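You operate a simulated robot arm through the tools that you are given. There is no shell and no other tool. Be economical: measure what you need, move in short steps, check, and stop when the job is done.

The job below is to be done with a simulated robot arm. You get a single attempt, and the scene is never put back.

JOB
Stand the salt and pepper in their pockets of the cruet stand and wipe up the toast crumbs.
Fine: use the yellow pad and put it back.
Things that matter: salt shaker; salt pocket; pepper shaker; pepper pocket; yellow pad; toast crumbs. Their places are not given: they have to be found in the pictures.

It is judged by the outcome, as a careful person would: the job done as asked, and still so three seconds after it is handed in. It fails if anything else is knocked over, pushed out of place, dropped, spilled or broken.

ROBOT AND FRAMES
A 5-joint arm with a two-finger parallel gripper, fixed in place. Base frame: the origin is at the foot of the arm, x ahead of it, y to its left, z up; the work surface is at about z = 0. Readings come in m, rad, newtons and seconds.
With the tool pointing down near the work surface it reaches from about 0.26 to 0.6 m from the base axis. Its first joint turns from -1.152 to 1.152 rad. The tool tilts only in the upright plane through the base axis and itself; it spins freely about its own axis. Payload 1.57 kg.
Tool frame: the origin (TCP) lies between the finger pads and is the grasp point; the fingertips stand 0.03 m ahead of it; z points along the fingers, y is the line along which they close. The gripper opens to 0.08 m. The fingers are 0.017 m wide and 0.012 m thick; the gripper's body (0.04 by 0.082 m) begins 0.08 m behind the TCP.
Orientation is that of the tool frame in the base frame, as a unit quaternion [x, y, z, w]. With the fingers straight down and closing along the base's y, the tool's x points along the base's -x, its y along +y and its z along -z.

CONTROLS
- The arm moves only by the tool move_arm. Its argument "rows" is a list of rows, each a list of 7 numbers: the shift along the base's x, y, z in m, then the turn, a rotation vector about the base's x, y, z in rad, then the finger opening in m, from 0 to 0.08. In form: [[x, y, z, wx, wy, wz, fingers], ...]. A call has 1 to 8 rows; each row shifts and turns the commanded pose from where the row before left it. Each row takes 0.2 s and may step no farther than 0.05 m and 0.15 rad from the row before; otherwise, or with a gripper value out of range, the whole call is refused. A pose out of reach is approached as far as the arm can. The call stops where the force on the tool passes 90 N (or 10 N more than at its start, if that is more) or the arm is blocked; 0.2 s more then pass. Each finger travels about 0.153 m/s and halts on what it meets, pressing with about 41 N; the grip force reading is that of the motor and also rises with nothing between the fingers. The clock runs only during rows and for 0.2 s after the last one: add rows that do not move to give the fingers time. The reply holds the time, the measured pose of the TCP, the force on the tool along the base axes, the opening and the grip force, in the units named above and with some noise.
- Cameras (640 x 400 px; columns grow to the right, rows downward): "scene" is fixed at [0.0405, 0.3916, 0.53]; the picture's right is [-0.74, -0.67, 0.00], its down [-0.34, 0.38, -0.86] and it looks along [0.57, -0.64, -0.51] (base axes); focal length 310 px, centre (320, 200). "wrist" rides on the gripper at [0.072, -0.007, -0.122] in the tool frame; the picture's right is [0.09, 1.00, 0.00], its down [-0.84, 0.08, -0.54] and it looks along [-0.54, 0.05, 0.84] (tool axes); focal length 238 px, centre (320, 200).
- grab_frame(camera): a new picture of that camera. The clock stands still meanwhile.
- measure_at(camera, pixels): there is no depth. For up to 12 entries [column, row, z] of the newest picture of that camera ("zoom" is the newest enlarged one), the place [x, y] in the base frame at which the ray of that pixel passes the height z, good to about 0.003 m. The clock stands still meanwhile.
- inspect(camera, box): a new picture of the part [left, top, right, bottom] of that camera's present view, enlarged. The clock stands still meanwhile.
- close_job(): hands the job in; it is judged then, once.

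Keep the steps short. Do not move on a guess: measure, check each grasp and each placing, and mend mistakes. In all there are 80 turns and 38 pictures (those below and enlarged ones count). Leave the gripper open and the arm clear of the work at the hand-in unless told otherwise, and finish with a single line.

The tools are called after "Request:" as a command line: name --pt "numbers of a row" for each row, then --argument value for the rest, lists and objects as JSON in quotes. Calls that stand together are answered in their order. move_arm: Moves the arm, as the interface text tells. Its arguments: {"type":"object","properties":{"rows":{"type":"array","items":{"type":"array","items":{"type":"number"}}}},"required":["rows"]} The other tools are called the same way: grab_frame (camera) takes a picture; measure_at (camera, pixels) gives the place at which the rays of pixels pass given heights; inspect (camera, box) takes an enlarged picture of a part of a camera's view; close_job () hands the job in.

At the start:

```text
time_s: 0.0
eef_pos: [0.3637, -0.1254, 0.2338]
tool_rot: [0.0, 1.0, 0.0, 0.0]
force: [0.1, 0.5, 0.3]
opening: 0.0802
finger_force: 0.0
```

scene: 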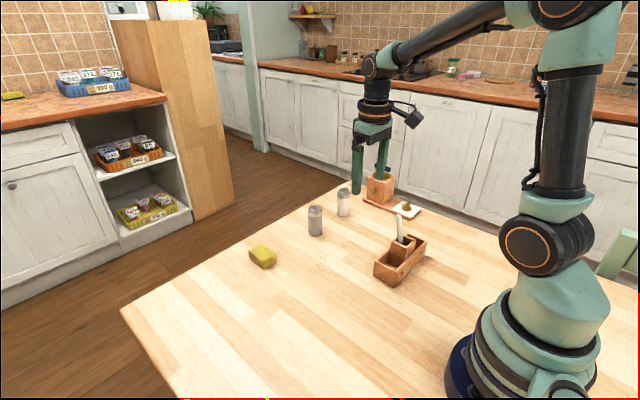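
wrist: 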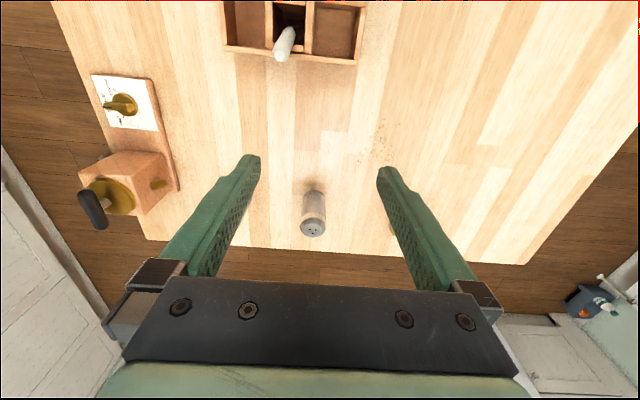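

I see two shakers, a yellow pad, a wooden stand with pockets and a pepper mill-like thing on a board. I will enlarge the work area first.

Request:
inspect --camera "scene" --box '[230, 160, 450, 297]'

Request:
inspect --camera "wrist" --box '[200, 0, 460, 162]'

```text
2.91 times, centred on (340, 228) of scene
```

zoom: 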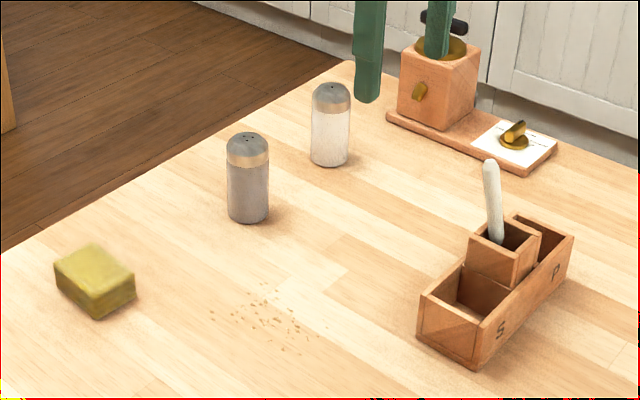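

```text
2.46 times, centred on (330, 81) of wrist
```

zoom: 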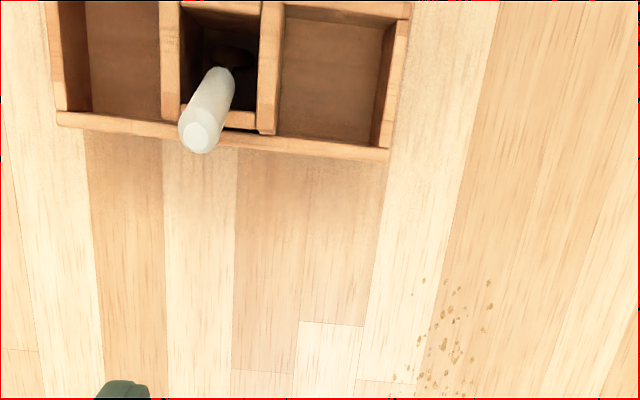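

Dark-filled shaker base is near scene (315,233), the light one near (343,214). I measure these, the pad, the crumbs and the stand.

Request:
measure_at --camera "scene" --pixels '[[315.3, 234.5, 0], [315.3, 207.5, 0.08], [343, 214.5, 0], [343.5, 190, 0.08], [262, 262, 0.0], [273, 268.5, 0], [248.5, 260, 0], [276, 262.5, 0], [302, 271, 0.03], [316, 264, 0]]'

Request:
measure_at --camera "zoom" --pixels '[[60, 118, 0.04], [390, 155, 0.04], [410, 10, 0.04], [50, 0, 0.04], [195, 140, 0.12], [220, 80, 0.06], [485, 285, 0], [420, 280, 0], [450, 345, 0], [395, 390, 0], [470, 390, 0]]'

Request:
inspect --camera "scene" --box '[300, 180, 364, 220]'

```text
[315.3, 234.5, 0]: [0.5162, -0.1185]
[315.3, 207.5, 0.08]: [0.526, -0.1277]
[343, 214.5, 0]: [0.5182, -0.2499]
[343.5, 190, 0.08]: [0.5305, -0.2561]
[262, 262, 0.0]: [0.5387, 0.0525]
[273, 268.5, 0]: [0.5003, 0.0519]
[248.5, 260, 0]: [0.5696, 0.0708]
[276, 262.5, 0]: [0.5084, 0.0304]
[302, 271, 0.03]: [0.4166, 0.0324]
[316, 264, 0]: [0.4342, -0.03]
```

```text
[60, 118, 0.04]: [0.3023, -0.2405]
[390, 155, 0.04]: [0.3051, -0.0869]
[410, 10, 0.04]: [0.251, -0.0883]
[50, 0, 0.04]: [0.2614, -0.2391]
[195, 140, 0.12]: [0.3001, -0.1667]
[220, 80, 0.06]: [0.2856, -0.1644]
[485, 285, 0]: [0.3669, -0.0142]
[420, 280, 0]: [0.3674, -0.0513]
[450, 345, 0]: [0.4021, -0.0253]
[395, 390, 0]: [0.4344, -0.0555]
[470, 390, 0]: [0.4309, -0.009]
```

```text
10.00 times, centred on (332, 200) of scene
```

zoom: 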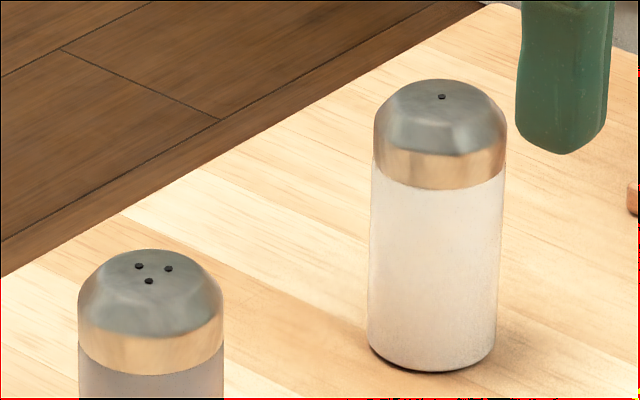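

The light shaker with one hole is salt, near (0.525,-0.253). The grey one with three holes is pepper, near (0.522,-0.124). I bring the wrist camera over the stand to see the pockets and their letters.

Request:
move_arm --pt "-0.03 -0.02 0.02 0 0 0 0.08" --pt "-0.03 -0.02 0.02 0 0 0 0.08" --pt "0 0 0 0 0 0 0.08"

Request:
inspect --camera "wrist" --box '[210, 30, 430, 168]'

Request:
inspect --camera "scene" --box '[364, 205, 434, 290]'

```text
time_s: 0.8
eef_pos: [0.3008, -0.1661, 0.2739]
tool_rot: [0.001, 1.0, 0.001, 0.0]
force: [-0.1, -0.3, 0.4]
opening: 0.0801
finger_force: 0.0
```

```text
2.90 times, centred on (320, 99) of wrist
```

zoom: 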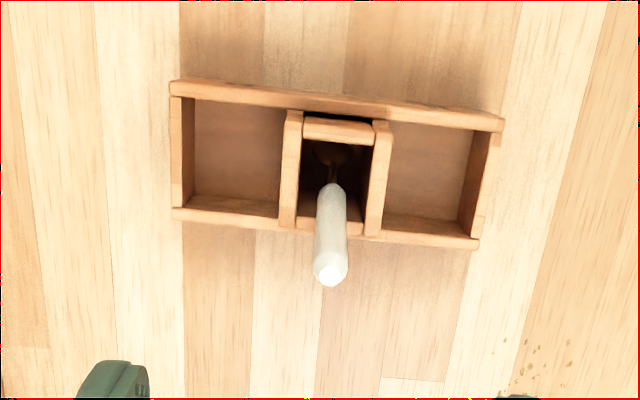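

```text
4.71 times, centred on (399, 248) of scene
```

zoom: 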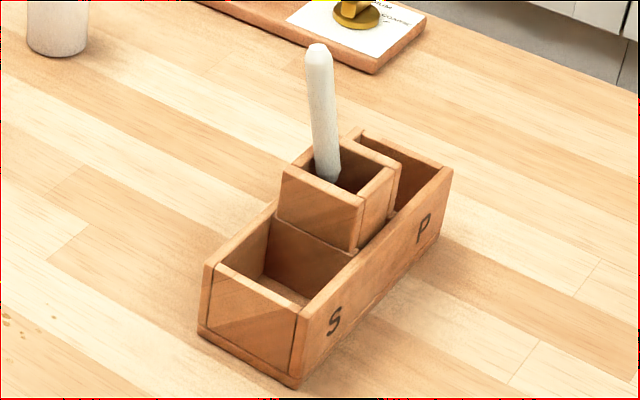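

S is on the +y end and P on the -y end. I measure the stand's corners to find the rim height and pocket centres.

Request:
measure_at --camera "zoom" --pixels '[[298, 387, 0], [298, 318, 0.03], [298, 318, 0.04], [298, 318, 0.035], [451, 170, 0.035], [207, 266, 0.035], [198, 332, 0]]'

Request:
measure_at --camera "wrist" --pixels '[[268.6, 58.5, 0.035], [383.5, 73.5, 0.035], [374.5, 115, 0.035], [269, 105.5, 0.035], [276.5, 64, 0.035], [272.5, 102.5, 0.035], [344.5, 73, 0.035], [342, 108, 0.035], [382, 76.5, 0.035], [373, 110.5, 0.035]]'

```text
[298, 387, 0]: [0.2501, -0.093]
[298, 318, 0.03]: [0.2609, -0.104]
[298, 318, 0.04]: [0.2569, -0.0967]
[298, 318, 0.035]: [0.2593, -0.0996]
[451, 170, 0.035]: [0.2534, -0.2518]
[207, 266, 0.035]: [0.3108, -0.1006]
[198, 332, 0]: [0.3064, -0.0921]
```

```text
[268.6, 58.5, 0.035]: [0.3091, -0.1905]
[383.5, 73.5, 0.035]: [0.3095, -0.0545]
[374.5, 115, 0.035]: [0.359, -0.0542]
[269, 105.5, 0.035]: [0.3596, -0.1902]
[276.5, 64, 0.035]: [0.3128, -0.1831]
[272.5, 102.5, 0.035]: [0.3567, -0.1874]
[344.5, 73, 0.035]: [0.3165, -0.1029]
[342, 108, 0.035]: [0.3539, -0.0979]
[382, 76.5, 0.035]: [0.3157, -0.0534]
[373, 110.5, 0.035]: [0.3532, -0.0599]
```

Those wrist values used the older frame, so I take a fresh wrist frame. The scene points suggest a rim height of about 0.045.

Request:
grab_frame --camera "wrist"

Request:
measure_at --camera "wrist" --pixels '[[268.6, 58.5, 0.045], [383.5, 73.5, 0.045], [374.5, 115, 0.045], [269, 105.5, 0.045], [277, 65, 0.0], [276.5, 64, 0.045], [272.5, 102.5, 0.045], [306, 105, 0.045], [344.5, 73, 0.045], [342, 108, 0.045], [379, 77.5, 0.045], [369, 110.5, 0.045]]'

```text
30 pictures are left
```

wrist: 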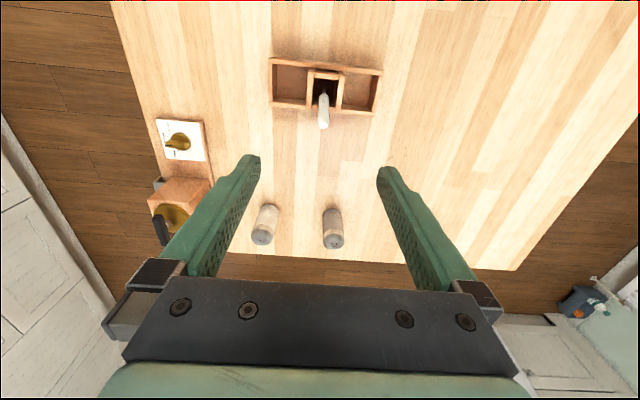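

```text
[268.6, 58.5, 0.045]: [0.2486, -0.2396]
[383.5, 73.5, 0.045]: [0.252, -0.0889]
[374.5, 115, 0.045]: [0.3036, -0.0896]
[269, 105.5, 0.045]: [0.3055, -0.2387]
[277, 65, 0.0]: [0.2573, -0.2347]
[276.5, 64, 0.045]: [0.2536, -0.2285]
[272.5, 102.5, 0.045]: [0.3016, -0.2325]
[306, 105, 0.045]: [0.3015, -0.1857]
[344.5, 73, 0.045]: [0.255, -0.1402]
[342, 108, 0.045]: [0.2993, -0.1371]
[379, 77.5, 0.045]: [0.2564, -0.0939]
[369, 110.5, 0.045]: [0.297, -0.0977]
```

Pocket centres come out at about S (0.278,-0.117) and P (0.278,-0.211), each roughly 0.044 square. I now turn the tool -90° so the fingers close along x, and move above the pepper at about (0.526,-0.128).

Request:
move_arm --pt "0.02 0.004 0 0 0 -0.1428 0.08" --pt "0.02 0.004 0 0 0 -0.1428 0.08" --pt "0.02 0.003 0 0 0 -0.1428 0.08" --pt "0.02 0.004 0 0 0 -0.1428 0.08" --pt "0.02 0.003 0 0 0 -0.1428 0.08" --pt "0.02 0.004 0 0 0 -0.1428 0.08" --pt "0.02 0.003 0 0 0 -0.1428 0.08" --pt "0.02 0.004 0 0 0 -0.1428 0.08"

Request:
move_arm --pt "0.02 0.003 -0.02 0 0 -0.1428 0.08" --pt "0.02 0.003 -0.02 0 0 -0.1428 0.08" --pt "0.025 0.003 -0.02 0 0 -0.1428 0.08" --pt "0 0 0 0 0 0 0.08"

Request:
grab_frame --camera "wrist"

```text
time_s: 2.6
eef_pos: [0.4645, -0.1368, 0.2749]
tool_rot: [0.542, 0.841, 0.0, 0.001]
force: [-0.2, 0.5, 0.4]
opening: 0.0801
finger_force: 0.0
```

```text
time_s: 3.6
eef_pos: [0.529, -0.1264, 0.2155]
tool_rot: [0.708, 0.707, -0.001, 0.0]
force: [-0.3, 0.5, -0.2]
opening: 0.08
finger_force: 0.1
```

```text
29 pictures are left
```

wrist: 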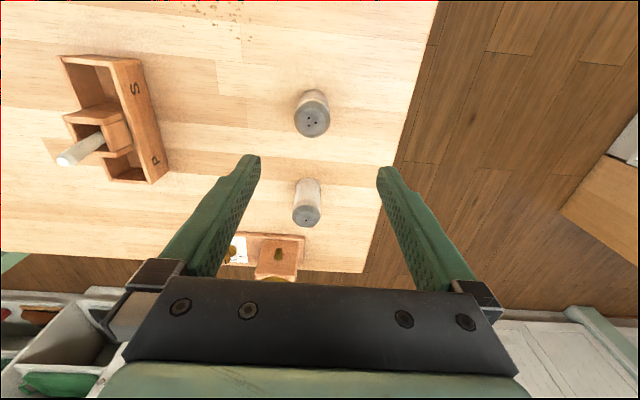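

Now I see the pepper (3 holes) at about (312,121) and the salt at (306,215). I measure both cap tops and the widths.

Request:
measure_at --camera "wrist" --pixels '[[312, 122, 0.08], [312, 121, 0.085], [294, 116, 0.065], [330, 116, 0.065], [312, 91, 0.0], [306, 217, 0.08], [306, 180, 0], [292, 215, 0.065], [320, 215, 0.065]]'

Request:
inspect --camera "wrist" --box '[272, 75, 352, 125]'

```text
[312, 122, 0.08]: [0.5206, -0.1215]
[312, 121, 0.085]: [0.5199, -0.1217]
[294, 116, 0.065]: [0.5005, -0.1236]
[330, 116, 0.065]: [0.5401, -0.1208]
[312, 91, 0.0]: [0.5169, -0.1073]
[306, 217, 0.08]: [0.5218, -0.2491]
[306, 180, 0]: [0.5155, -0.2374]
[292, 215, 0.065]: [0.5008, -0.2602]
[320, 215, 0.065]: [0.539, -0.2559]
```

```text
8.00 times, centred on (312, 100) of wrist
```

zoom: 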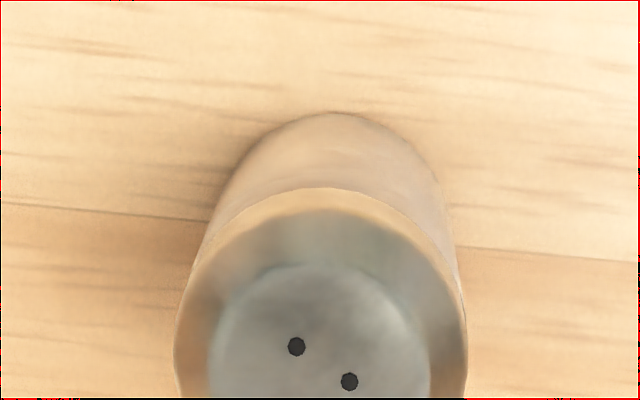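

The pepper's centre is about (0.521,-0.124) and its height about 0.08. I lower to TCP z 0.082 with the fingers open.

Request:
move_arm --pt "-0.004 0.001 -0.035 0 0 0 0.08" --pt "-0.004 0.0014 -0.035 0 0 0 0.08" --pt "0 0 -0.035 0 0 0 0.08" --pt "0 0 -0.0285 0 0 0 0.08" --pt "0 0 0 0 0 0 0.08"

Request:
grab_frame --camera "wrist"

```text
time_s: 4.8
eef_pos: [0.5195, -0.1247, 0.0823]
tool_rot: [0.707, 0.707, 0.001, 0.0]
force: [-0.2, 0.3, -0.1]
opening: 0.08
finger_force: 0.1
```

```text
27 pictures are left
```

wrist: 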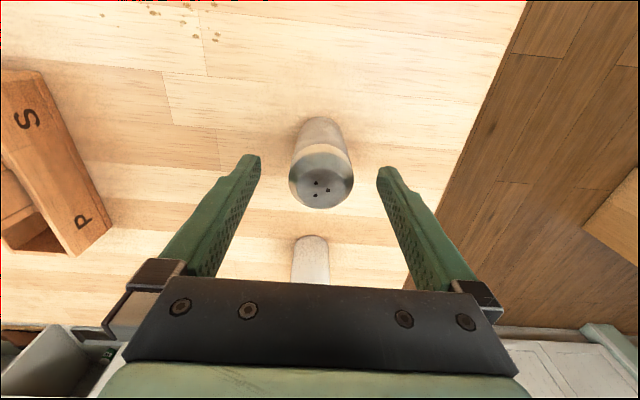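

The pepper sits between the fingers. I check its centre at close range with the cap holes near (321,188).

Request:
measure_at --camera "wrist" --pixels '[[321, 187, 0.08], [290, 180, 0.062], [354, 180, 0.062], [320, 116, 0]]'

```text
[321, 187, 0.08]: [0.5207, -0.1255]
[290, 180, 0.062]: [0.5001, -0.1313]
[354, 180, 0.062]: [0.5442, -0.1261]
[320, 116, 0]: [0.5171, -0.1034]
```

Centred to within a millimetre or two, so I close the fingers.

Request:
move_arm --pt "0 0 0 0 0 0 0.05" --pt "0 0 0 0 0 0 0.03" --pt "0 0 0 0 0 0 0.03" --pt "0 0 0 0 0 0 0.03"

```text
time_s: 5.8
eef_pos: [0.5195, -0.1252, 0.0823]
tool_rot: [0.707, 0.707, 0.0, 0.0]
force: [0.3, 0.2, 0.2]
opening: 0.0386
finger_force: 41.2
```

Held: opening 0.0386, grip 41 N. I lift by 0.14 m and carry it above the P pocket.

Request:
move_arm --pt "0 0 0.02 0 0 0 0.03" --pt "0 0 0.04 0 0 0 0.03" --pt "0 -0.03 0.04 0 0 0 0.03" --pt "-0.03 -0.03 0.04 0 0 0 0.03" --pt "-0.045 -0.0265 0 0 0 0 0.03" --pt "-0.045 0 0 0 0 0 0.03" --pt "-0.045 0 0 0 0 0 0.03" --pt "-0.045 0 0 0 0 0 0.03"

Request:
move_arm --pt "-0.0315 0 0 0 0 0 0.03" --pt "0 0 -0.02 0 0 0 0.03" --pt "0 0 0 0 0 0 0.03"

Request:
grab_frame --camera "wrist"

Request:
inspect --camera "scene" --box '[340, 165, 452, 290]'

```text
refused: row 4 steps farther than a row can; nothing moved
```

```text
time_s: 6.6
eef_pos: [0.4874, -0.1256, 0.0603]
tool_rot: [0.707, 0.707, -0.001, -0.001]
force: [1.1, -0.2, 1.3]
opening: 0.0386
finger_force: 41.4
```

```text
26 pictures are left
```

wrist: 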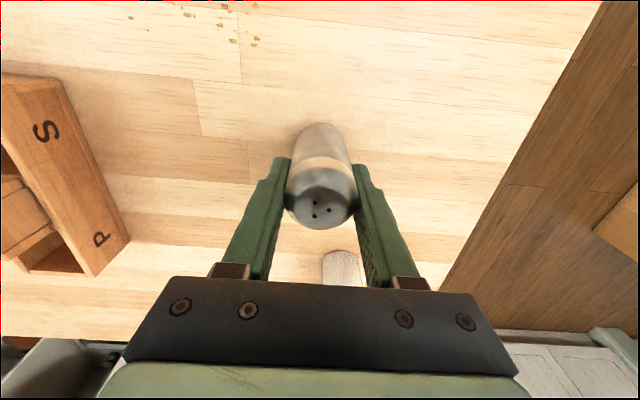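

```text
3.20 times, centred on (396, 228) of scene
```

zoom: 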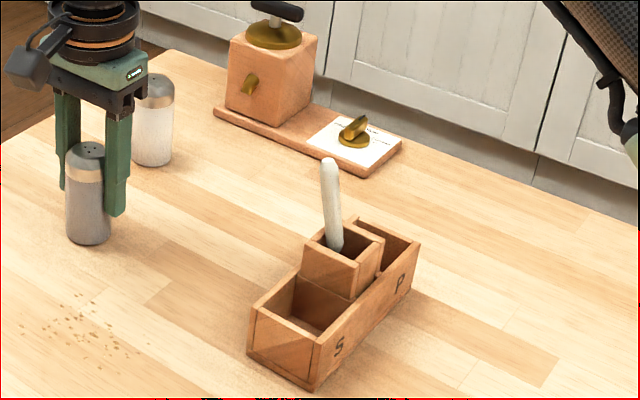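

The lift was refused for too large a step, and the follow-up call then slid the pepper 3 cm and moved the grip 2 cm lower. It still stands upright on the table. I open, rise back to z 0.082 and regrip. I will make dependent moves one call at a time from now on.

Request:
move_arm --pt "0 0 0 0 0 0 0.05" --pt "0 0 0 0 0 0 0.06" --pt "0 0 0.011 0 0 0 0.06" --pt "0 0 0.011 0 0 0 0.06" --pt "0 0 0 0 0 0 0.06"

Request:
grab_frame --camera "wrist"

```text
time_s: 7.8
eef_pos: [0.488, -0.1259, 0.0824]
tool_rot: [0.707, 0.707, 0.0, 0.0]
force: [-1.0, 0.1, -0.3]
opening: 0.06
finger_force: 0.0
```

```text
24 pictures are left
```

wrist: 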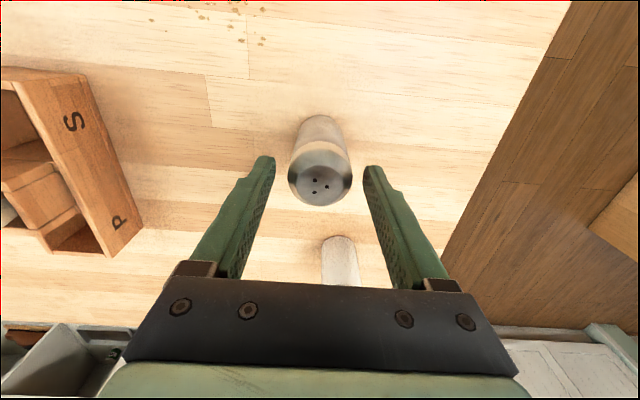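

The pepper stands upright and is still centred at (320,185). I regrip and lift 6 cm straight up.

Request:
move_arm --pt "0 0 0 0 0 0 0.03" --pt "0 0 0 0 0 0 0.03" --pt "0 0 0 0 0 0 0.03" --pt "0 0 0.02 0 0 0 0.03" --pt "0 0 0.04 0 0 0 0.03"

```text
time_s: 9.0
eef_pos: [0.4901, -0.1253, 0.1418]
tool_rot: [0.707, 0.707, 0.0, 0.001]
force: [0.7, 0.4, -1.3]
opening: 0.0386
finger_force: 40.8
```

Held, with weight on the tool. I carry it high towards the P pocket.

Request:
move_arm --pt "0 -0.02 0.04 0 0 0 0.03" --pt "-0.02 -0.02 0.04 0 0 0 0.03" --pt "-0.035 -0.03 0 0 0 0 0.03" --pt "-0.045 -0.0155 0 0 0 0 0.03" --pt "-0.045 0 0 0 0 0 0.03" --pt "-0.045 0 0 0 0 0 0.03" --pt "-0.0215 0 0 0 0 0 0.03" --pt "0 0 0 0 0 0 0.03"

Request:
grab_frame --camera "wrist"

Request:
inspect --camera "scene" --box '[370, 150, 450, 290]'

```text
time_s: 10.8
eef_pos: [0.2778, -0.208, 0.2216]
tool_rot: [0.707, 0.707, 0.0, 0.001]
force: [0.1, 0.3, -1.4]
opening: 0.0385
finger_force: 41.7
```

```text
23 pictures are left
```

wrist: 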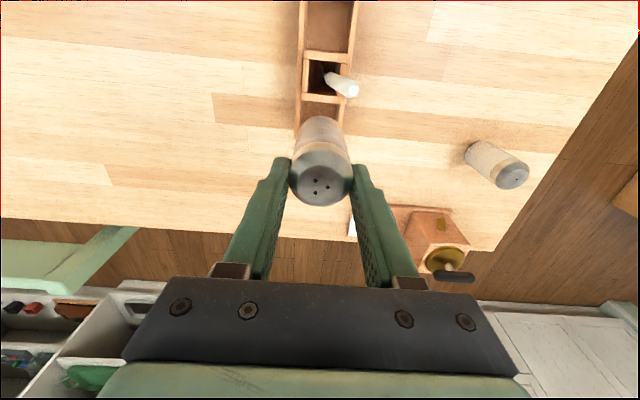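

```text
2.86 times, centred on (410, 220) of scene
```

zoom: 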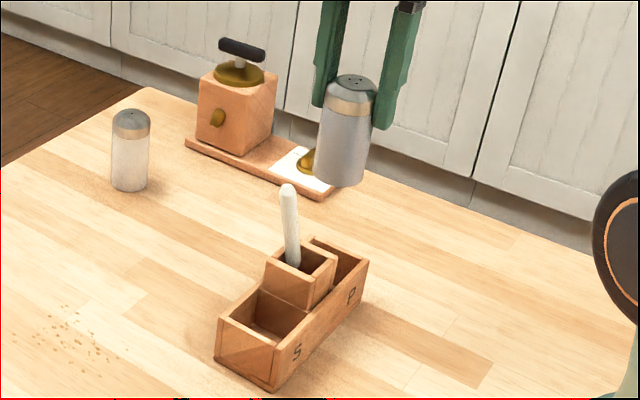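

The shaker hangs upright near the P pocket. I take an enlarged wrist view of the stand for a fine alignment.

Request:
inspect --camera "wrist" --box '[264, 0, 392, 140]'

```text
2.86 times, centred on (328, 70) of wrist
```

zoom: 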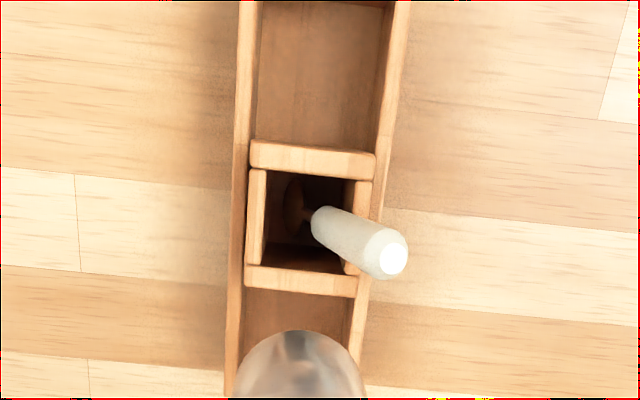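

Request:
measure_at --camera "zoom" --pixels '[[228, 320, 0.045], [243, 320, 0.045], [350, 320, 0.045], [366, 320, 0.045], [239, 40, 0.045], [257, 40, 0.045], [392, 40, 0.045], [408, 40, 0.045], [250, 143, 0.065], [374, 155, 0.065], [244, 289, 0.065], [357, 297, 0.065]]'

```text
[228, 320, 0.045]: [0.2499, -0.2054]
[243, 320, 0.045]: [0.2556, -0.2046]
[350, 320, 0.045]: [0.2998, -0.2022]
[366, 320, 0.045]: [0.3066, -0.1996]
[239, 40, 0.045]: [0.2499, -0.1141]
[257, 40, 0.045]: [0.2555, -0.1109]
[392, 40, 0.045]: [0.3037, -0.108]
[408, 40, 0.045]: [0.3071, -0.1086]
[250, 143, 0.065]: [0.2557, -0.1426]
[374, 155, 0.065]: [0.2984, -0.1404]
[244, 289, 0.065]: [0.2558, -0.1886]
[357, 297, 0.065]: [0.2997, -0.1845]
```

Request:
measure_at --camera "wrist" --pixels '[[321, 187, 0.2196], [290, 180, 0.2016], [354, 180, 0.2016], [320, 116, 0.1396]]'

```text
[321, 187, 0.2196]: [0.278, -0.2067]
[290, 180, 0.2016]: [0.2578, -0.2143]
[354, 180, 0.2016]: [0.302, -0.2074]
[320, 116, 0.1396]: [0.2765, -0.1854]
```

The shaker's centre is near (0.278,-0.206) and the pocket centre near (0.278,-0.210). I shift -0.004 in y, lower until the base is just above the rim, and check.

Request:
move_arm --pt "0 -0.004 -0.02 0 0 0 0.03" --pt "0 0 -0.03 0 0 0 0.03" --pt "0 0 -0.03 0 0 0 0.03" --pt "0 0 0 0 0 0 0.03"

Request:
inspect --camera "wrist" --box '[240, 0, 400, 200]'

Request:
inspect --camera "scene" --box '[374, 190, 444, 290]'

```text
time_s: 11.8
eef_pos: [0.277, -0.2137, 0.1406]
tool_rot: [0.707, 0.707, 0.0, 0.001]
force: [-0.6, -0.4, -1.6]
opening: 0.0387
finger_force: 41.2
```

```text
2.00 times, centred on (320, 100) of wrist
```

zoom: 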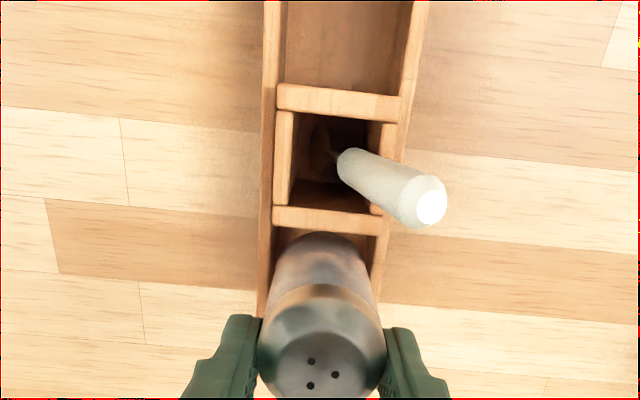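

```text
4.00 times, centred on (409, 240) of scene
```

zoom: 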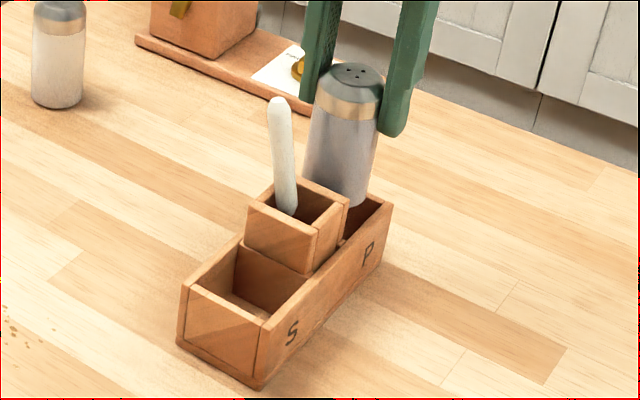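

I measure the gap between the shaker and the middle wall in a fresh wrist enlargement.

Request:
inspect --camera "wrist" --box '[280, 90, 370, 200]'

Request:
measure_at --camera "zoom" --pixels '[[325, 114, 0.0586], [320, 330, 0.139], [232, 105, 0.045], [398, 125, 0.045], [265, 200, 0.065], [380, 100, 0.065]]'

```text
3.64 times, centred on (325, 145) of wrist
```

zoom: 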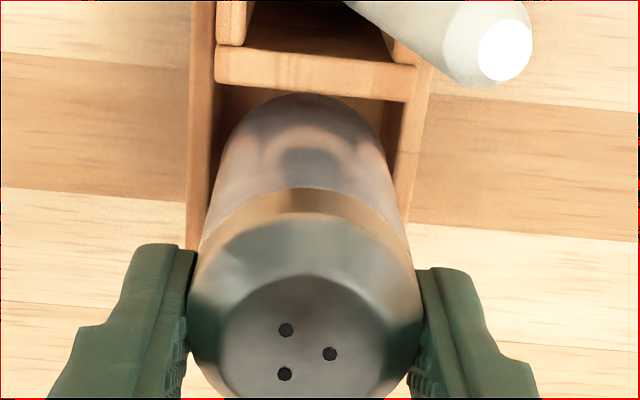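

```text
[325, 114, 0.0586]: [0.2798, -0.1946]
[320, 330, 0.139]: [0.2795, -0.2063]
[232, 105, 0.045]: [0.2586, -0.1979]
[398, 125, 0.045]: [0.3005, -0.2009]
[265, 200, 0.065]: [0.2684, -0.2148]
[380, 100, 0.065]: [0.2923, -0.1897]
```

Request:
measure_at --camera "zoom" --pixels '[[308, 93, 0.0586], [310, 93, 0.065], [310, 93, 0.05], [305, 352, 0.139], [190, 100, 0.045], [216, 100, 0.045], [400, 105, 0.045], [425, 105, 0.045], [188, 290, 0.125], [420, 290, 0.125], [222, 170, 0.065], [390, 170, 0.065]]'

```text
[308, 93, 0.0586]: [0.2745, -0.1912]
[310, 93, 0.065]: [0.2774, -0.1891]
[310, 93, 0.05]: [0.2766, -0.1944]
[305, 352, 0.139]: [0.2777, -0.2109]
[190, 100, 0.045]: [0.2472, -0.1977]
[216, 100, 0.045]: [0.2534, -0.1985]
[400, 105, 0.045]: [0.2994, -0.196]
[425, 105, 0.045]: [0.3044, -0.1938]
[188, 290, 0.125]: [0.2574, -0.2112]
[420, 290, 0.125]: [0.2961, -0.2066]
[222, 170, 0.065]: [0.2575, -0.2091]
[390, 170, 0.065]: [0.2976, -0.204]
```

The shaker is at (0.277,-0.210), centred over the pocket. I lower slowly into it.

Request:
move_arm --pt "0 0 -0.008 0 0 0 0.03" --pt "0 0 -0.008 0 0 0 0.03" --pt "0 0 -0.008 0 0 0 0.03" --pt "0 0 0 0 0 0 0.03"

```text
time_s: 12.8
eef_pos: [0.2769, -0.2136, 0.1176]
tool_rot: [0.707, 0.707, 0.0, 0.0]
force: [0.1, -0.4, -0.2]
opening: 0.0386
finger_force: 41.2
```

The base is now below the rim with no resistance, so I continue.

Request:
move_arm --pt "0 0 -0.008 0 0 0 0.03" --pt "0 0 -0.008 0 0 0 0.03" --pt "0 0 -0.006 0 0 0 0.03" --pt "0 0 0 0 0 0 0.03"

Request:
inspect --camera "scene" --box '[374, 190, 444, 290]'

```text
time_s: 13.8
eef_pos: [0.2764, -0.2144, 0.0963]
tool_rot: [0.707, 0.707, -0.001, 0.0]
force: [-1.3, -0.2, -0.9]
opening: 0.0384
finger_force: 41.1
```

```text
4.00 times, centred on (409, 240) of scene
```

zoom: 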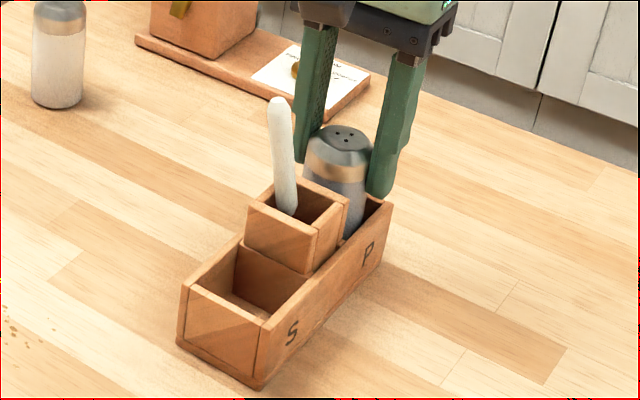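

It is well inside with the stand undisturbed, and about 1 cm remains. I lower in small steps and watch the force.

Request:
move_arm --pt "0 0 -0.004 0 0 0 0.03" --pt "0 0 -0.003 0 0 0 0.03" --pt "0 0 -0.002 0 0 0 0.03"

```text
time_s: 14.6
eef_pos: [0.2773, -0.2153, 0.0894]
tool_rot: [0.707, 0.707, 0.0, 0.0]
force: [-8.1, 1.1, 29.9]
opening: 0.0386
finger_force: 41.1
```

Contact at 30 N means it is seated. I ease up 2 mm and open the fingers.

Request:
move_arm --pt "0 0 0.002 0 0 0 0.03" --pt "0 0 0 0 0 0 0.05" --pt "0 0 0 0 0 0 0.06" --pt "0 0 0.02 0 0 0 0.06" --pt "0 0 0.04 0 0 0 0.06" --pt "0 0 0.04 0 0 0 0.06" --pt "0 0 0.02 0 0 0 0.06"

Request:
grab_frame --camera "wrist"

Request:
inspect --camera "scene" --box '[334, 180, 444, 290]'

```text
time_s: 16.2
eef_pos: [0.276, -0.2126, 0.2094]
tool_rot: [0.707, 0.708, 0.001, 0.001]
force: [-0.4, 1.6, 0.0]
opening: 0.0604
finger_force: 0.0
```

```text
16 pictures are left
```

wrist: 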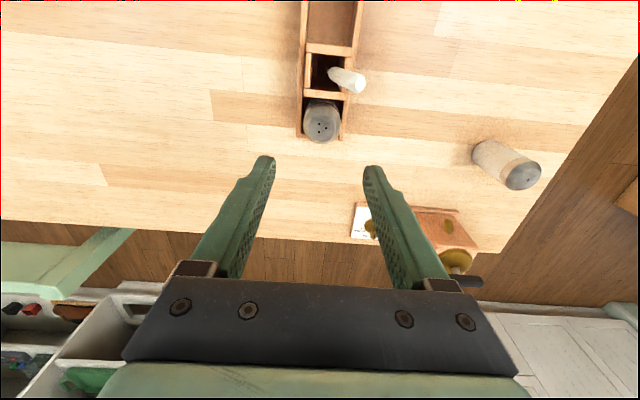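

```text
3.64 times, centred on (389, 235) of scene
```

zoom: 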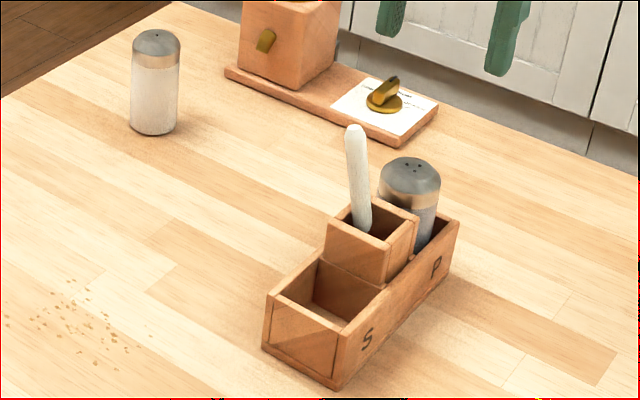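

The pepper stands in its pocket. Next I measure the salt (cap near (523,175)) and recheck the stand position from this frame.

Request:
measure_at --camera "wrist" --pixels '[[525, 177, 0.08], [303, 20, 0.045], [360, 20, 0.045], [306, 44, 0.065], [353, 46, 0.065], [303, 93, 0.065], [349, 97, 0.065], [320, 127, 0.085]]'

Request:
move_arm --pt "0.04 -0.01 0 0 0 0 0.08" --pt "0.04 -0.01 0 0 0 0 0.08" --pt "0.04 -0.01 0 0 0 0 0.08" --pt "0.04 -0.01 0 0 0 0 0.08" --pt "0.045 0 0 0 0 0 0.08" --pt "0.039 0 0 0 0 0 0.08" --pt "0 0 -0.04 0 0 0 0.08" --pt "0 0 0 0 0 0 0.08"

Request:
grab_frame --camera "wrist"

```text
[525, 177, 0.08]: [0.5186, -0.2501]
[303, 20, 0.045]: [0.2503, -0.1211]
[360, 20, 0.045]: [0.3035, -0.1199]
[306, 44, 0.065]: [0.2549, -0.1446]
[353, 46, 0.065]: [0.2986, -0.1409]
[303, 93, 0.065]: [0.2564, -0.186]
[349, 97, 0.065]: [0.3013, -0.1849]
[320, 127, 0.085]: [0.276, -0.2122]
```

```text
time_s: 18.0
eef_pos: [0.5193, -0.2531, 0.171]
tool_rot: [0.707, 0.707, 0.001, 0.0]
force: [-0.4, -0.1, -0.3]
opening: 0.0801
finger_force: 0.1
```

```text
14 pictures are left
```

wrist: 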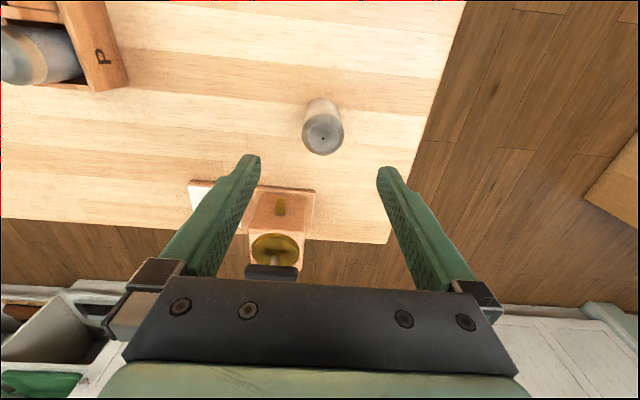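

The salt cap is near (323,138). I measure it.

Request:
measure_at --camera "wrist" --pixels '[[323, 138, 0.08], [302, 130, 0.062], [343, 130, 0.062], [322, 98, 0], [280, 262, 0.1]]'

```text
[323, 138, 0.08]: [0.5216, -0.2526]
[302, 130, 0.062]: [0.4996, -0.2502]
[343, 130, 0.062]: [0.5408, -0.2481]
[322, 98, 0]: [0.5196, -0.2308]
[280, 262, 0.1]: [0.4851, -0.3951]
```

The salt's centre is about (0.5205,-0.2515), within 2 mm of the TCP. I lower to z 0.082 and close.

Request:
move_arm --pt "0.001 0.001 -0.035 0 0 0 0.08" --pt "0 0 -0.034 0 0 0 0.08" --pt "0 0 -0.02 0 0 0 0.08" --pt "0 0 0 0 0 0 0.08" --pt "0 0 0 0 0 0 0.05" --pt "0 0 0 0 0 0 0.03" --pt "0 0 0 0 0 0 0.03" --pt "0 0 0 0 0 0 0.03"

```text
time_s: 19.8
eef_pos: [0.5215, -0.2522, 0.0818]
tool_rot: [0.708, 0.707, 0.0, 0.0]
force: [0.3, -0.3, 0.1]
opening: 0.0386
finger_force: 41.3
```

Gripped (0.0386). I lift straight up first.

Request:
move_arm --pt "0 0 0.02 0 0 0 0.03" --pt "0 0 0.04 0 0 0 0.03" --pt "0 0 0.04 0 0 0 0.03" --pt "0 0 0.04 0 0 0 0.03"

```text
time_s: 20.8
eef_pos: [0.5224, -0.2525, 0.2197]
tool_rot: [0.707, 0.707, 0.0, 0.0]
force: [0.4, 0.0, -1.5]
opening: 0.0385
finger_force: 40.9
```

Lifted, with its weight on the tool. I carry it round to above the S pocket.

Request:
move_arm --pt "-0.02 0.04 0 0 0 0 0.03" --pt "-0.02 0.04 0 0 0 0 0.03" --pt "-0.03 0.035 0 0 0 0 0.03" --pt "-0.04 0.02 0 0 0 0 0.03" --pt "-0.045 0 0 0 0 0 0.03" --pt "-0.045 0 0 0 0 0 0.03" --pt "-0.0445 0 0 0 0 0 0.03" --pt "0 0 0 0 0 0 0.03"

```text
time_s: 22.6
eef_pos: [0.277, -0.1174, 0.2201]
tool_rot: [0.707, 0.707, 0.0, -0.001]
force: [-0.5, -0.3, -1.3]
opening: 0.0383
finger_force: 41.1
```

The arm reads (0.277,-0.117). I lower until the base is just above the rim, then check.

Request:
move_arm --pt "0 0 -0.03 0 0 0 0.03" --pt "0 0 -0.03 0 0 0 0.03" --pt "0 0 -0.02 0 0 0 0.03" --pt "0 0 0 0 0 0 0.03"

Request:
inspect --camera "scene" --box '[364, 190, 444, 290]'

Request:
inspect --camera "wrist" --box '[280, 90, 370, 200]'

```text
time_s: 23.6
eef_pos: [0.2786, -0.1189, 0.1395]
tool_rot: [0.707, 0.707, 0.0, -0.001]
force: [-0.7, 0.3, -0.5]
opening: 0.0386
finger_force: 41.2
```

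```text
4.00 times, centred on (404, 240) of scene
```

zoom: 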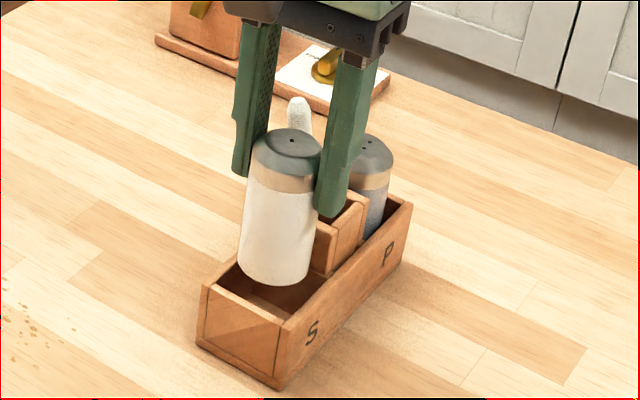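

```text
3.64 times, centred on (325, 145) of wrist
```

zoom: 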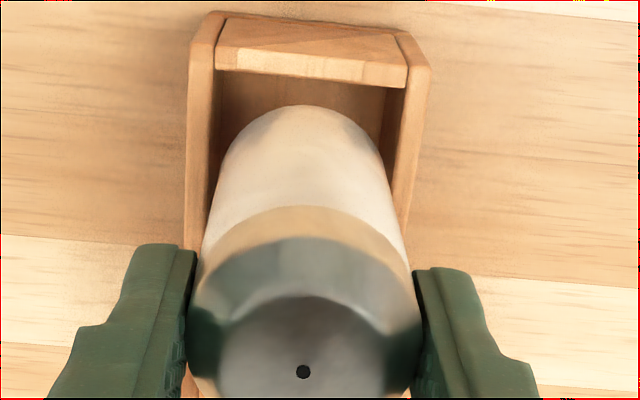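

Request:
measure_at --camera "zoom" --pixels '[[305, 105, 0.0575], [305, 78, 0.045], [305, 55, 0.045], [303, 365, 0.1375], [188, 100, 0.045], [216, 100, 0.045], [396, 110, 0.045], [425, 110, 0.045], [188, 290, 0.125], [418, 290, 0.125]]'

```text
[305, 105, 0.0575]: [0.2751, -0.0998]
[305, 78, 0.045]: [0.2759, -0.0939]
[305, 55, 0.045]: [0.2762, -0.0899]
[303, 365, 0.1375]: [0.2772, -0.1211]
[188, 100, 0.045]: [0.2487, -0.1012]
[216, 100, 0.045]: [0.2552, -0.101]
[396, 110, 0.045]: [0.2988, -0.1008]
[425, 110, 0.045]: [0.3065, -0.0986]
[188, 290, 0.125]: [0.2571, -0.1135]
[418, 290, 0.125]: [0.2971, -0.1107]
```

The shaker's centre is about (0.277,-0.120) and the pocket's about (0.277,-0.118). I shift +0.002 in y and lower slowly.

Request:
move_arm --pt "0 0.002 0 0 0 0 0.03" --pt "0 0 -0.008 0 0 0 0.03" --pt "0 0 -0.008 0 0 0 0.03" --pt "0 0 -0.008 0 0 0 0.03" --pt "0 0 0 0 0 0 0.03"

```text
time_s: 24.8
eef_pos: [0.2778, -0.1162, 0.1162]
tool_rot: [0.707, 0.707, 0.0, 0.0]
force: [0.0, 0.7, -0.8]
opening: 0.0383
finger_force: 40.8
```

The base is below the rim with no resistance, so I continue.

Request:
move_arm --pt "0 0 -0.008 0 0 0 0.03" --pt "0 0 -0.008 0 0 0 0.03" --pt "0 0 -0.005 0 0 0 0.03" --pt "0 0 -0.003 0 0 0 0.03" --pt "0 0 -0.002 0 0 0 0.03"

```text
time_s: 26.0
eef_pos: [0.2785, -0.116, 0.0926]
tool_rot: [0.707, 0.707, 0.0, 0.0]
force: [0.3, -0.4, -1.3]
opening: 0.0386
finger_force: 41.0
```

No contact yet. I make the last few millimetres in small steps.

Request:
move_arm --pt "0 0 -0.002 0 0 0 0.03" --pt "0 0 -0.0015 0 0 0 0.03" --pt "0 0 -0.0015 0 0 0 0.03"

```text
time_s: 26.8
eef_pos: [0.2789, -0.1155, 0.0868]
tool_rot: [0.708, 0.707, 0.001, 0.002]
force: [-6.7, -0.1, 30.3]
opening: 0.0388
finger_force: 41.2
```

Contact at 30 N, so it is seated. I ease up, open and rise.

Request:
move_arm --pt "0 0 0.002 0 0 0 0.03" --pt "0 0 0 0 0 0 0.05" --pt "0 0 0 0 0 0 0.06" --pt "0 0 0.02 0 0 0 0.06" --pt "0 0 0.04 0 0 0 0.06" --pt "0 0 0.04 0 0 0 0.06" --pt "0 0 0.03 0 0 0 0.06"

Request:
inspect --camera "scene" --box '[240, 190, 444, 300]'

```text
time_s: 28.4
eef_pos: [0.2771, -0.1156, 0.2182]
tool_rot: [0.707, 0.707, -0.001, -0.001]
force: [-0.4, 0.2, 0.5]
opening: 0.06
finger_force: 0.1
```

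```text
3.14 times, centred on (342, 245) of scene
```

zoom: 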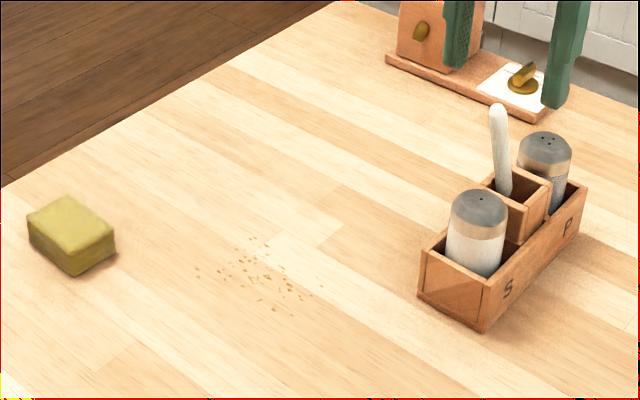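

Both shakers stand in their pockets. I measure the pad and the crumb extent.

Request:
measure_at --camera "zoom" --pixels '[[75, 278, 0], [75, 259, 0.02], [27, 223, 0.02], [67, 196, 0.02], [116, 234, 0.02], [116, 252, 0], [252, 238, 0], [195, 270, 0], [265, 300, 0], [322, 287, 0], [275, 312, 0], [210, 255, 0]]'

```text
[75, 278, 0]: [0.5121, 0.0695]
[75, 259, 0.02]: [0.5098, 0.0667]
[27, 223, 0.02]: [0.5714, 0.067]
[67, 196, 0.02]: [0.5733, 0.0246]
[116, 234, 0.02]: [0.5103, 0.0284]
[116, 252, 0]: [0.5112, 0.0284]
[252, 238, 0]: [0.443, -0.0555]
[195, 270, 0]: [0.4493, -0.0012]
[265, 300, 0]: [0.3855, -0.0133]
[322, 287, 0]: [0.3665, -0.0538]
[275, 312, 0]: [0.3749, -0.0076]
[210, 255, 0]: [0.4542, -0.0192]
```

The pad spans x 0.511–0.572 and y 0.026–0.068, about 0.022 high, centred on (0.541,0.047). The crumbs cover about x 0.36–0.455 and y -0.06–0.0. Fingers closing along x (pad 0.062 long) suit wiping strokes along y. I move above the pad.

Request:
move_arm --pt "0.033 0.0203 0 0 0 0 0.08" --pt "0.033 0.0203 0 0 0 0 0.08" --pt "0.033 0.0203 0 0 0 0 0.08" --pt "0.033 0.0203 0 0 0 0 0.08" --pt "0.033 0.0203 0 0 0 0 0.08" --pt "0.033 0.0203 -0.02 0 0 0 0.08" --pt "0.033 0.0203 -0.02 0 0 0 0.08" --pt "0.033 0.0203 -0.03 0 0 0 0.08"

Request:
grab_frame --camera "wrist"

```text
time_s: 30.2
eef_pos: [0.5393, 0.0476, 0.148]
tool_rot: [0.707, 0.707, 0.0, 0.0]
force: [0.6, 0.8, 0.2]
opening: 0.0801
finger_force: 0.0
```

```text
10 pictures are left
```

wrist: 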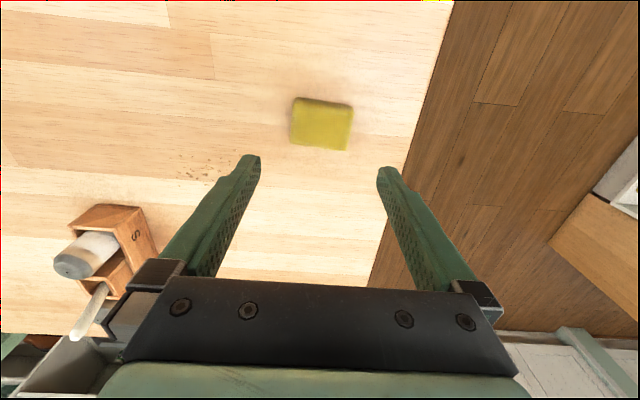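

Request:
measure_at --camera "wrist" --pixels '[[293, 98, 0.022], [352, 105, 0.022], [348, 151, 0.022], [290, 144, 0.022], [294, 144, 0.0], [350, 150, 0.0]]'

```text
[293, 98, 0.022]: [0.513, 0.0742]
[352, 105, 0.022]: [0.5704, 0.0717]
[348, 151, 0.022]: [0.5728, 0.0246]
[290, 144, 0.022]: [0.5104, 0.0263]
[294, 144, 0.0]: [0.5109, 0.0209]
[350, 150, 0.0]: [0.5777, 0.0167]
```

The pad's centre is about (0.5415,0.047). I shift +0.002 in x and lower to z 0.038, with the tips about 8 mm above the table.

Request:
move_arm --pt "0.002 -0.0005 -0.035 0 0 0 0.08" --pt "0 0 -0.035 0 0 0 0.08" --pt "0 0 -0.025 0 0 0 0.08" --pt "0 0 -0.015 0 0 0 0.08" --pt "0 0 0 0 0 0 0.08"

```text
time_s: 31.4
eef_pos: [0.5427, 0.0446, 0.0367]
tool_rot: [0.707, 0.708, 0.0, 0.0]
force: [0.4, 0.0, -0.3]
opening: 0.0802
finger_force: 0.0
```

No contact. I close on the pad.

Request:
move_arm --pt "0 0 0 0 0 0 0.065" --pt "0 0 0 0 0 0 0.05" --pt "0 0 0 0 0 0 0.05" --pt "0 0 0 0 0 0 0.05"

Request:
inspect --camera "scene" --box '[210, 180, 370, 300]'

```text
time_s: 32.4
eef_pos: [0.5429, 0.0456, 0.0383]
tool_rot: [0.707, 0.707, -0.001, -0.001]
force: [-0.7, 0.1, -0.3]
opening: 0.061
finger_force: 41.1
```

```text
3.33 times, centred on (290, 240) of scene
```

zoom: 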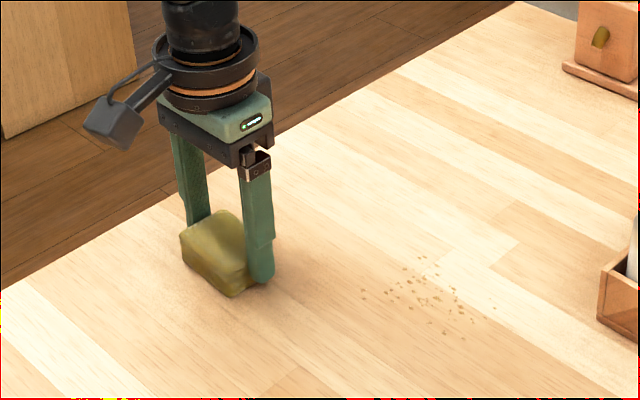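

Gripped (0.061). I lift 4 cm and carry it to the start of the first stroke at x 0.43, y 0.03.

Request:
move_arm --pt "0 0 0.02 0 0 0 0.05" --pt "0 0 0.02 0 0 0 0.05" --pt "-0.04 -0.005 0 0 0 0 0.05" --pt "-0.04 -0.006 0 0 0 0 0.05" --pt "-0.0315 -0.006 0 0 0 0 0.05" --pt "0 0 -0.02 0 0 0 0.05" --pt "0 0 -0.015 0 0 0 0.05" --pt "0 0 0 0 0 0 0.05"

```text
time_s: 34.2
eef_pos: [0.4326, 0.0309, 0.043]
tool_rot: [0.707, 0.707, -0.001, 0.0]
force: [-0.6, 0.1, -0.4]
opening: 0.0611
finger_force: 41.3
```

The pad is about 5 mm above the table. I lower to light contact.

Request:
move_arm --pt "0 0 -0.004 0 0 0 0.05" --pt "0 0 -0.002 0 0 0 0.05" --pt "0 0 0 0 0 0 0.05"

```text
time_s: 35.0
eef_pos: [0.4316, 0.0287, 0.0383]
tool_rot: [0.707, 0.707, 0.001, 0.0]
force: [-8.8, 0.9, 31.5]
opening: 0.0608
finger_force: 41.3
```

Contact at about 31 N. I ease by 0.5 mm and make the first stroke along -y to about y -0.085.

Request:
move_arm --pt "0 -0.01 0.0005 0 0 0 0.05" --pt "0 -0.018 0 0 0 0 0.05" --pt "0 -0.018 0 0 0 0 0.05" --pt "0 -0.018 0 0 0 0 0.05" --pt "0 -0.018 0 0 0 0 0.05" --pt "0 -0.018 0 0 0 0 0.05" --pt "0 -0.015 0 0 0 0 0.05"

Request:
inspect --camera "scene" --box '[250, 200, 410, 300]'

```text
time_s: 36.6
eef_pos: [0.4313, -0.0874, 0.038]
tool_rot: [0.707, 0.707, 0.0, 0.001]
force: [-0.4, 9.2, 17.8]
opening: 0.0608
finger_force: 41.1
```

```text
4.00 times, centred on (330, 250) of scene
```

zoom: 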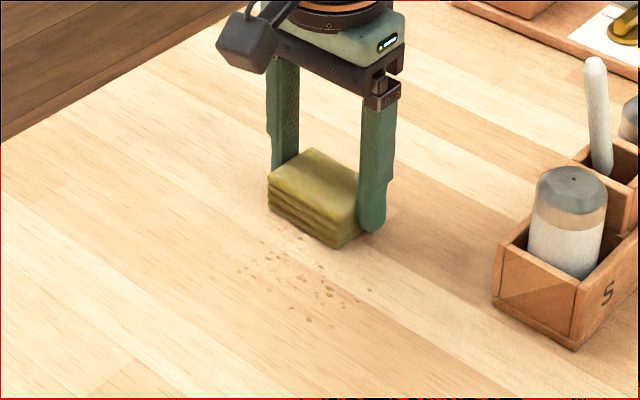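

Crumbs remain but some look fainter. I measure where they are now.

Request:
measure_at --camera "zoom" --pixels '[[262, 240, 0], [213, 277, 0], [248, 285, 0], [300, 280, 0], [327, 291, 0], [310, 321, 0], [370, 290, 0], [345, 303, 0], [300, 240, 0]]'

```text
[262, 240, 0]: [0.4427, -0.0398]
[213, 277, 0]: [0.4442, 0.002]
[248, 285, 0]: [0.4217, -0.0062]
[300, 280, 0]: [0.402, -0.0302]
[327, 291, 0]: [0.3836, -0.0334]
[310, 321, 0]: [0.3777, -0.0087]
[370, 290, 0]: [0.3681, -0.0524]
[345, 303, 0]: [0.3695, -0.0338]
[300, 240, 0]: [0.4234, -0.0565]
```

Crumbs under the first lane (x > 0.40) have faded, so several passes are needed. I stroke back along +y.

Request:
move_arm --pt "0 0.015 -0.0003 0 0 0 0.05" --pt "0 0.018 0 0 0 0 0.05" --pt "0 0.018 0 0 0 0 0.05" --pt "0 0.018 0 0 0 0 0.05" --pt "0 0.018 0 0 0 0 0.05" --pt "0 0.018 0 0 0 0 0.05" --pt "0 0.013 0 0 0 0 0.05"

Request:
move_arm --pt "-0.02 0 0 0 0 0 0.05" --pt "-0.022 0 0 0 0 0 0.05" --pt "0 -0.02 0 0 0 0 0.05" --pt "0 -0.02 0 0 0 0 0.05" --pt "0 -0.02 0 0 0 0 0.05" --pt "0 -0.02 0 0 0 0 0.05" --pt "0 -0.02 0 0 0 0 0.05" --pt "0 -0.018 0 0 0 0 0.05"

Request:
inspect --camera "scene" --box '[250, 200, 410, 300]'

```text
time_s: 38.2
eef_pos: [0.4332, 0.0316, 0.0372]
tool_rot: [0.707, 0.707, 0.001, 0.002]
force: [1.3, -15.7, 34.0]
opening: 0.0607
finger_force: 41.0
```

```text
time_s: 40.0
eef_pos: [0.3896, -0.0855, 0.036]
tool_rot: [0.707, 0.707, 0.0, 0.0]
force: [0.7, 13.7, 28.8]
opening: 0.0608
finger_force: 40.9
```

```text
4.00 times, centred on (330, 250) of scene
```

zoom: 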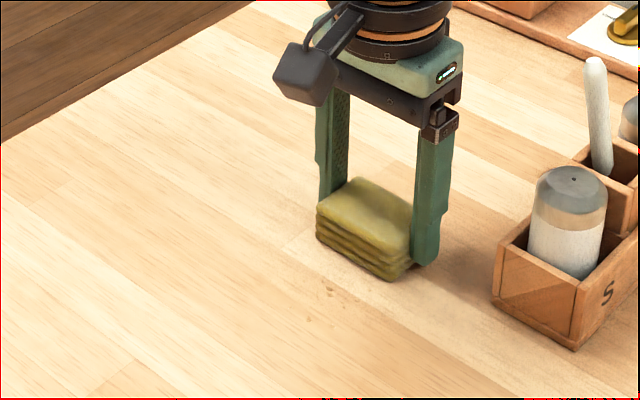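

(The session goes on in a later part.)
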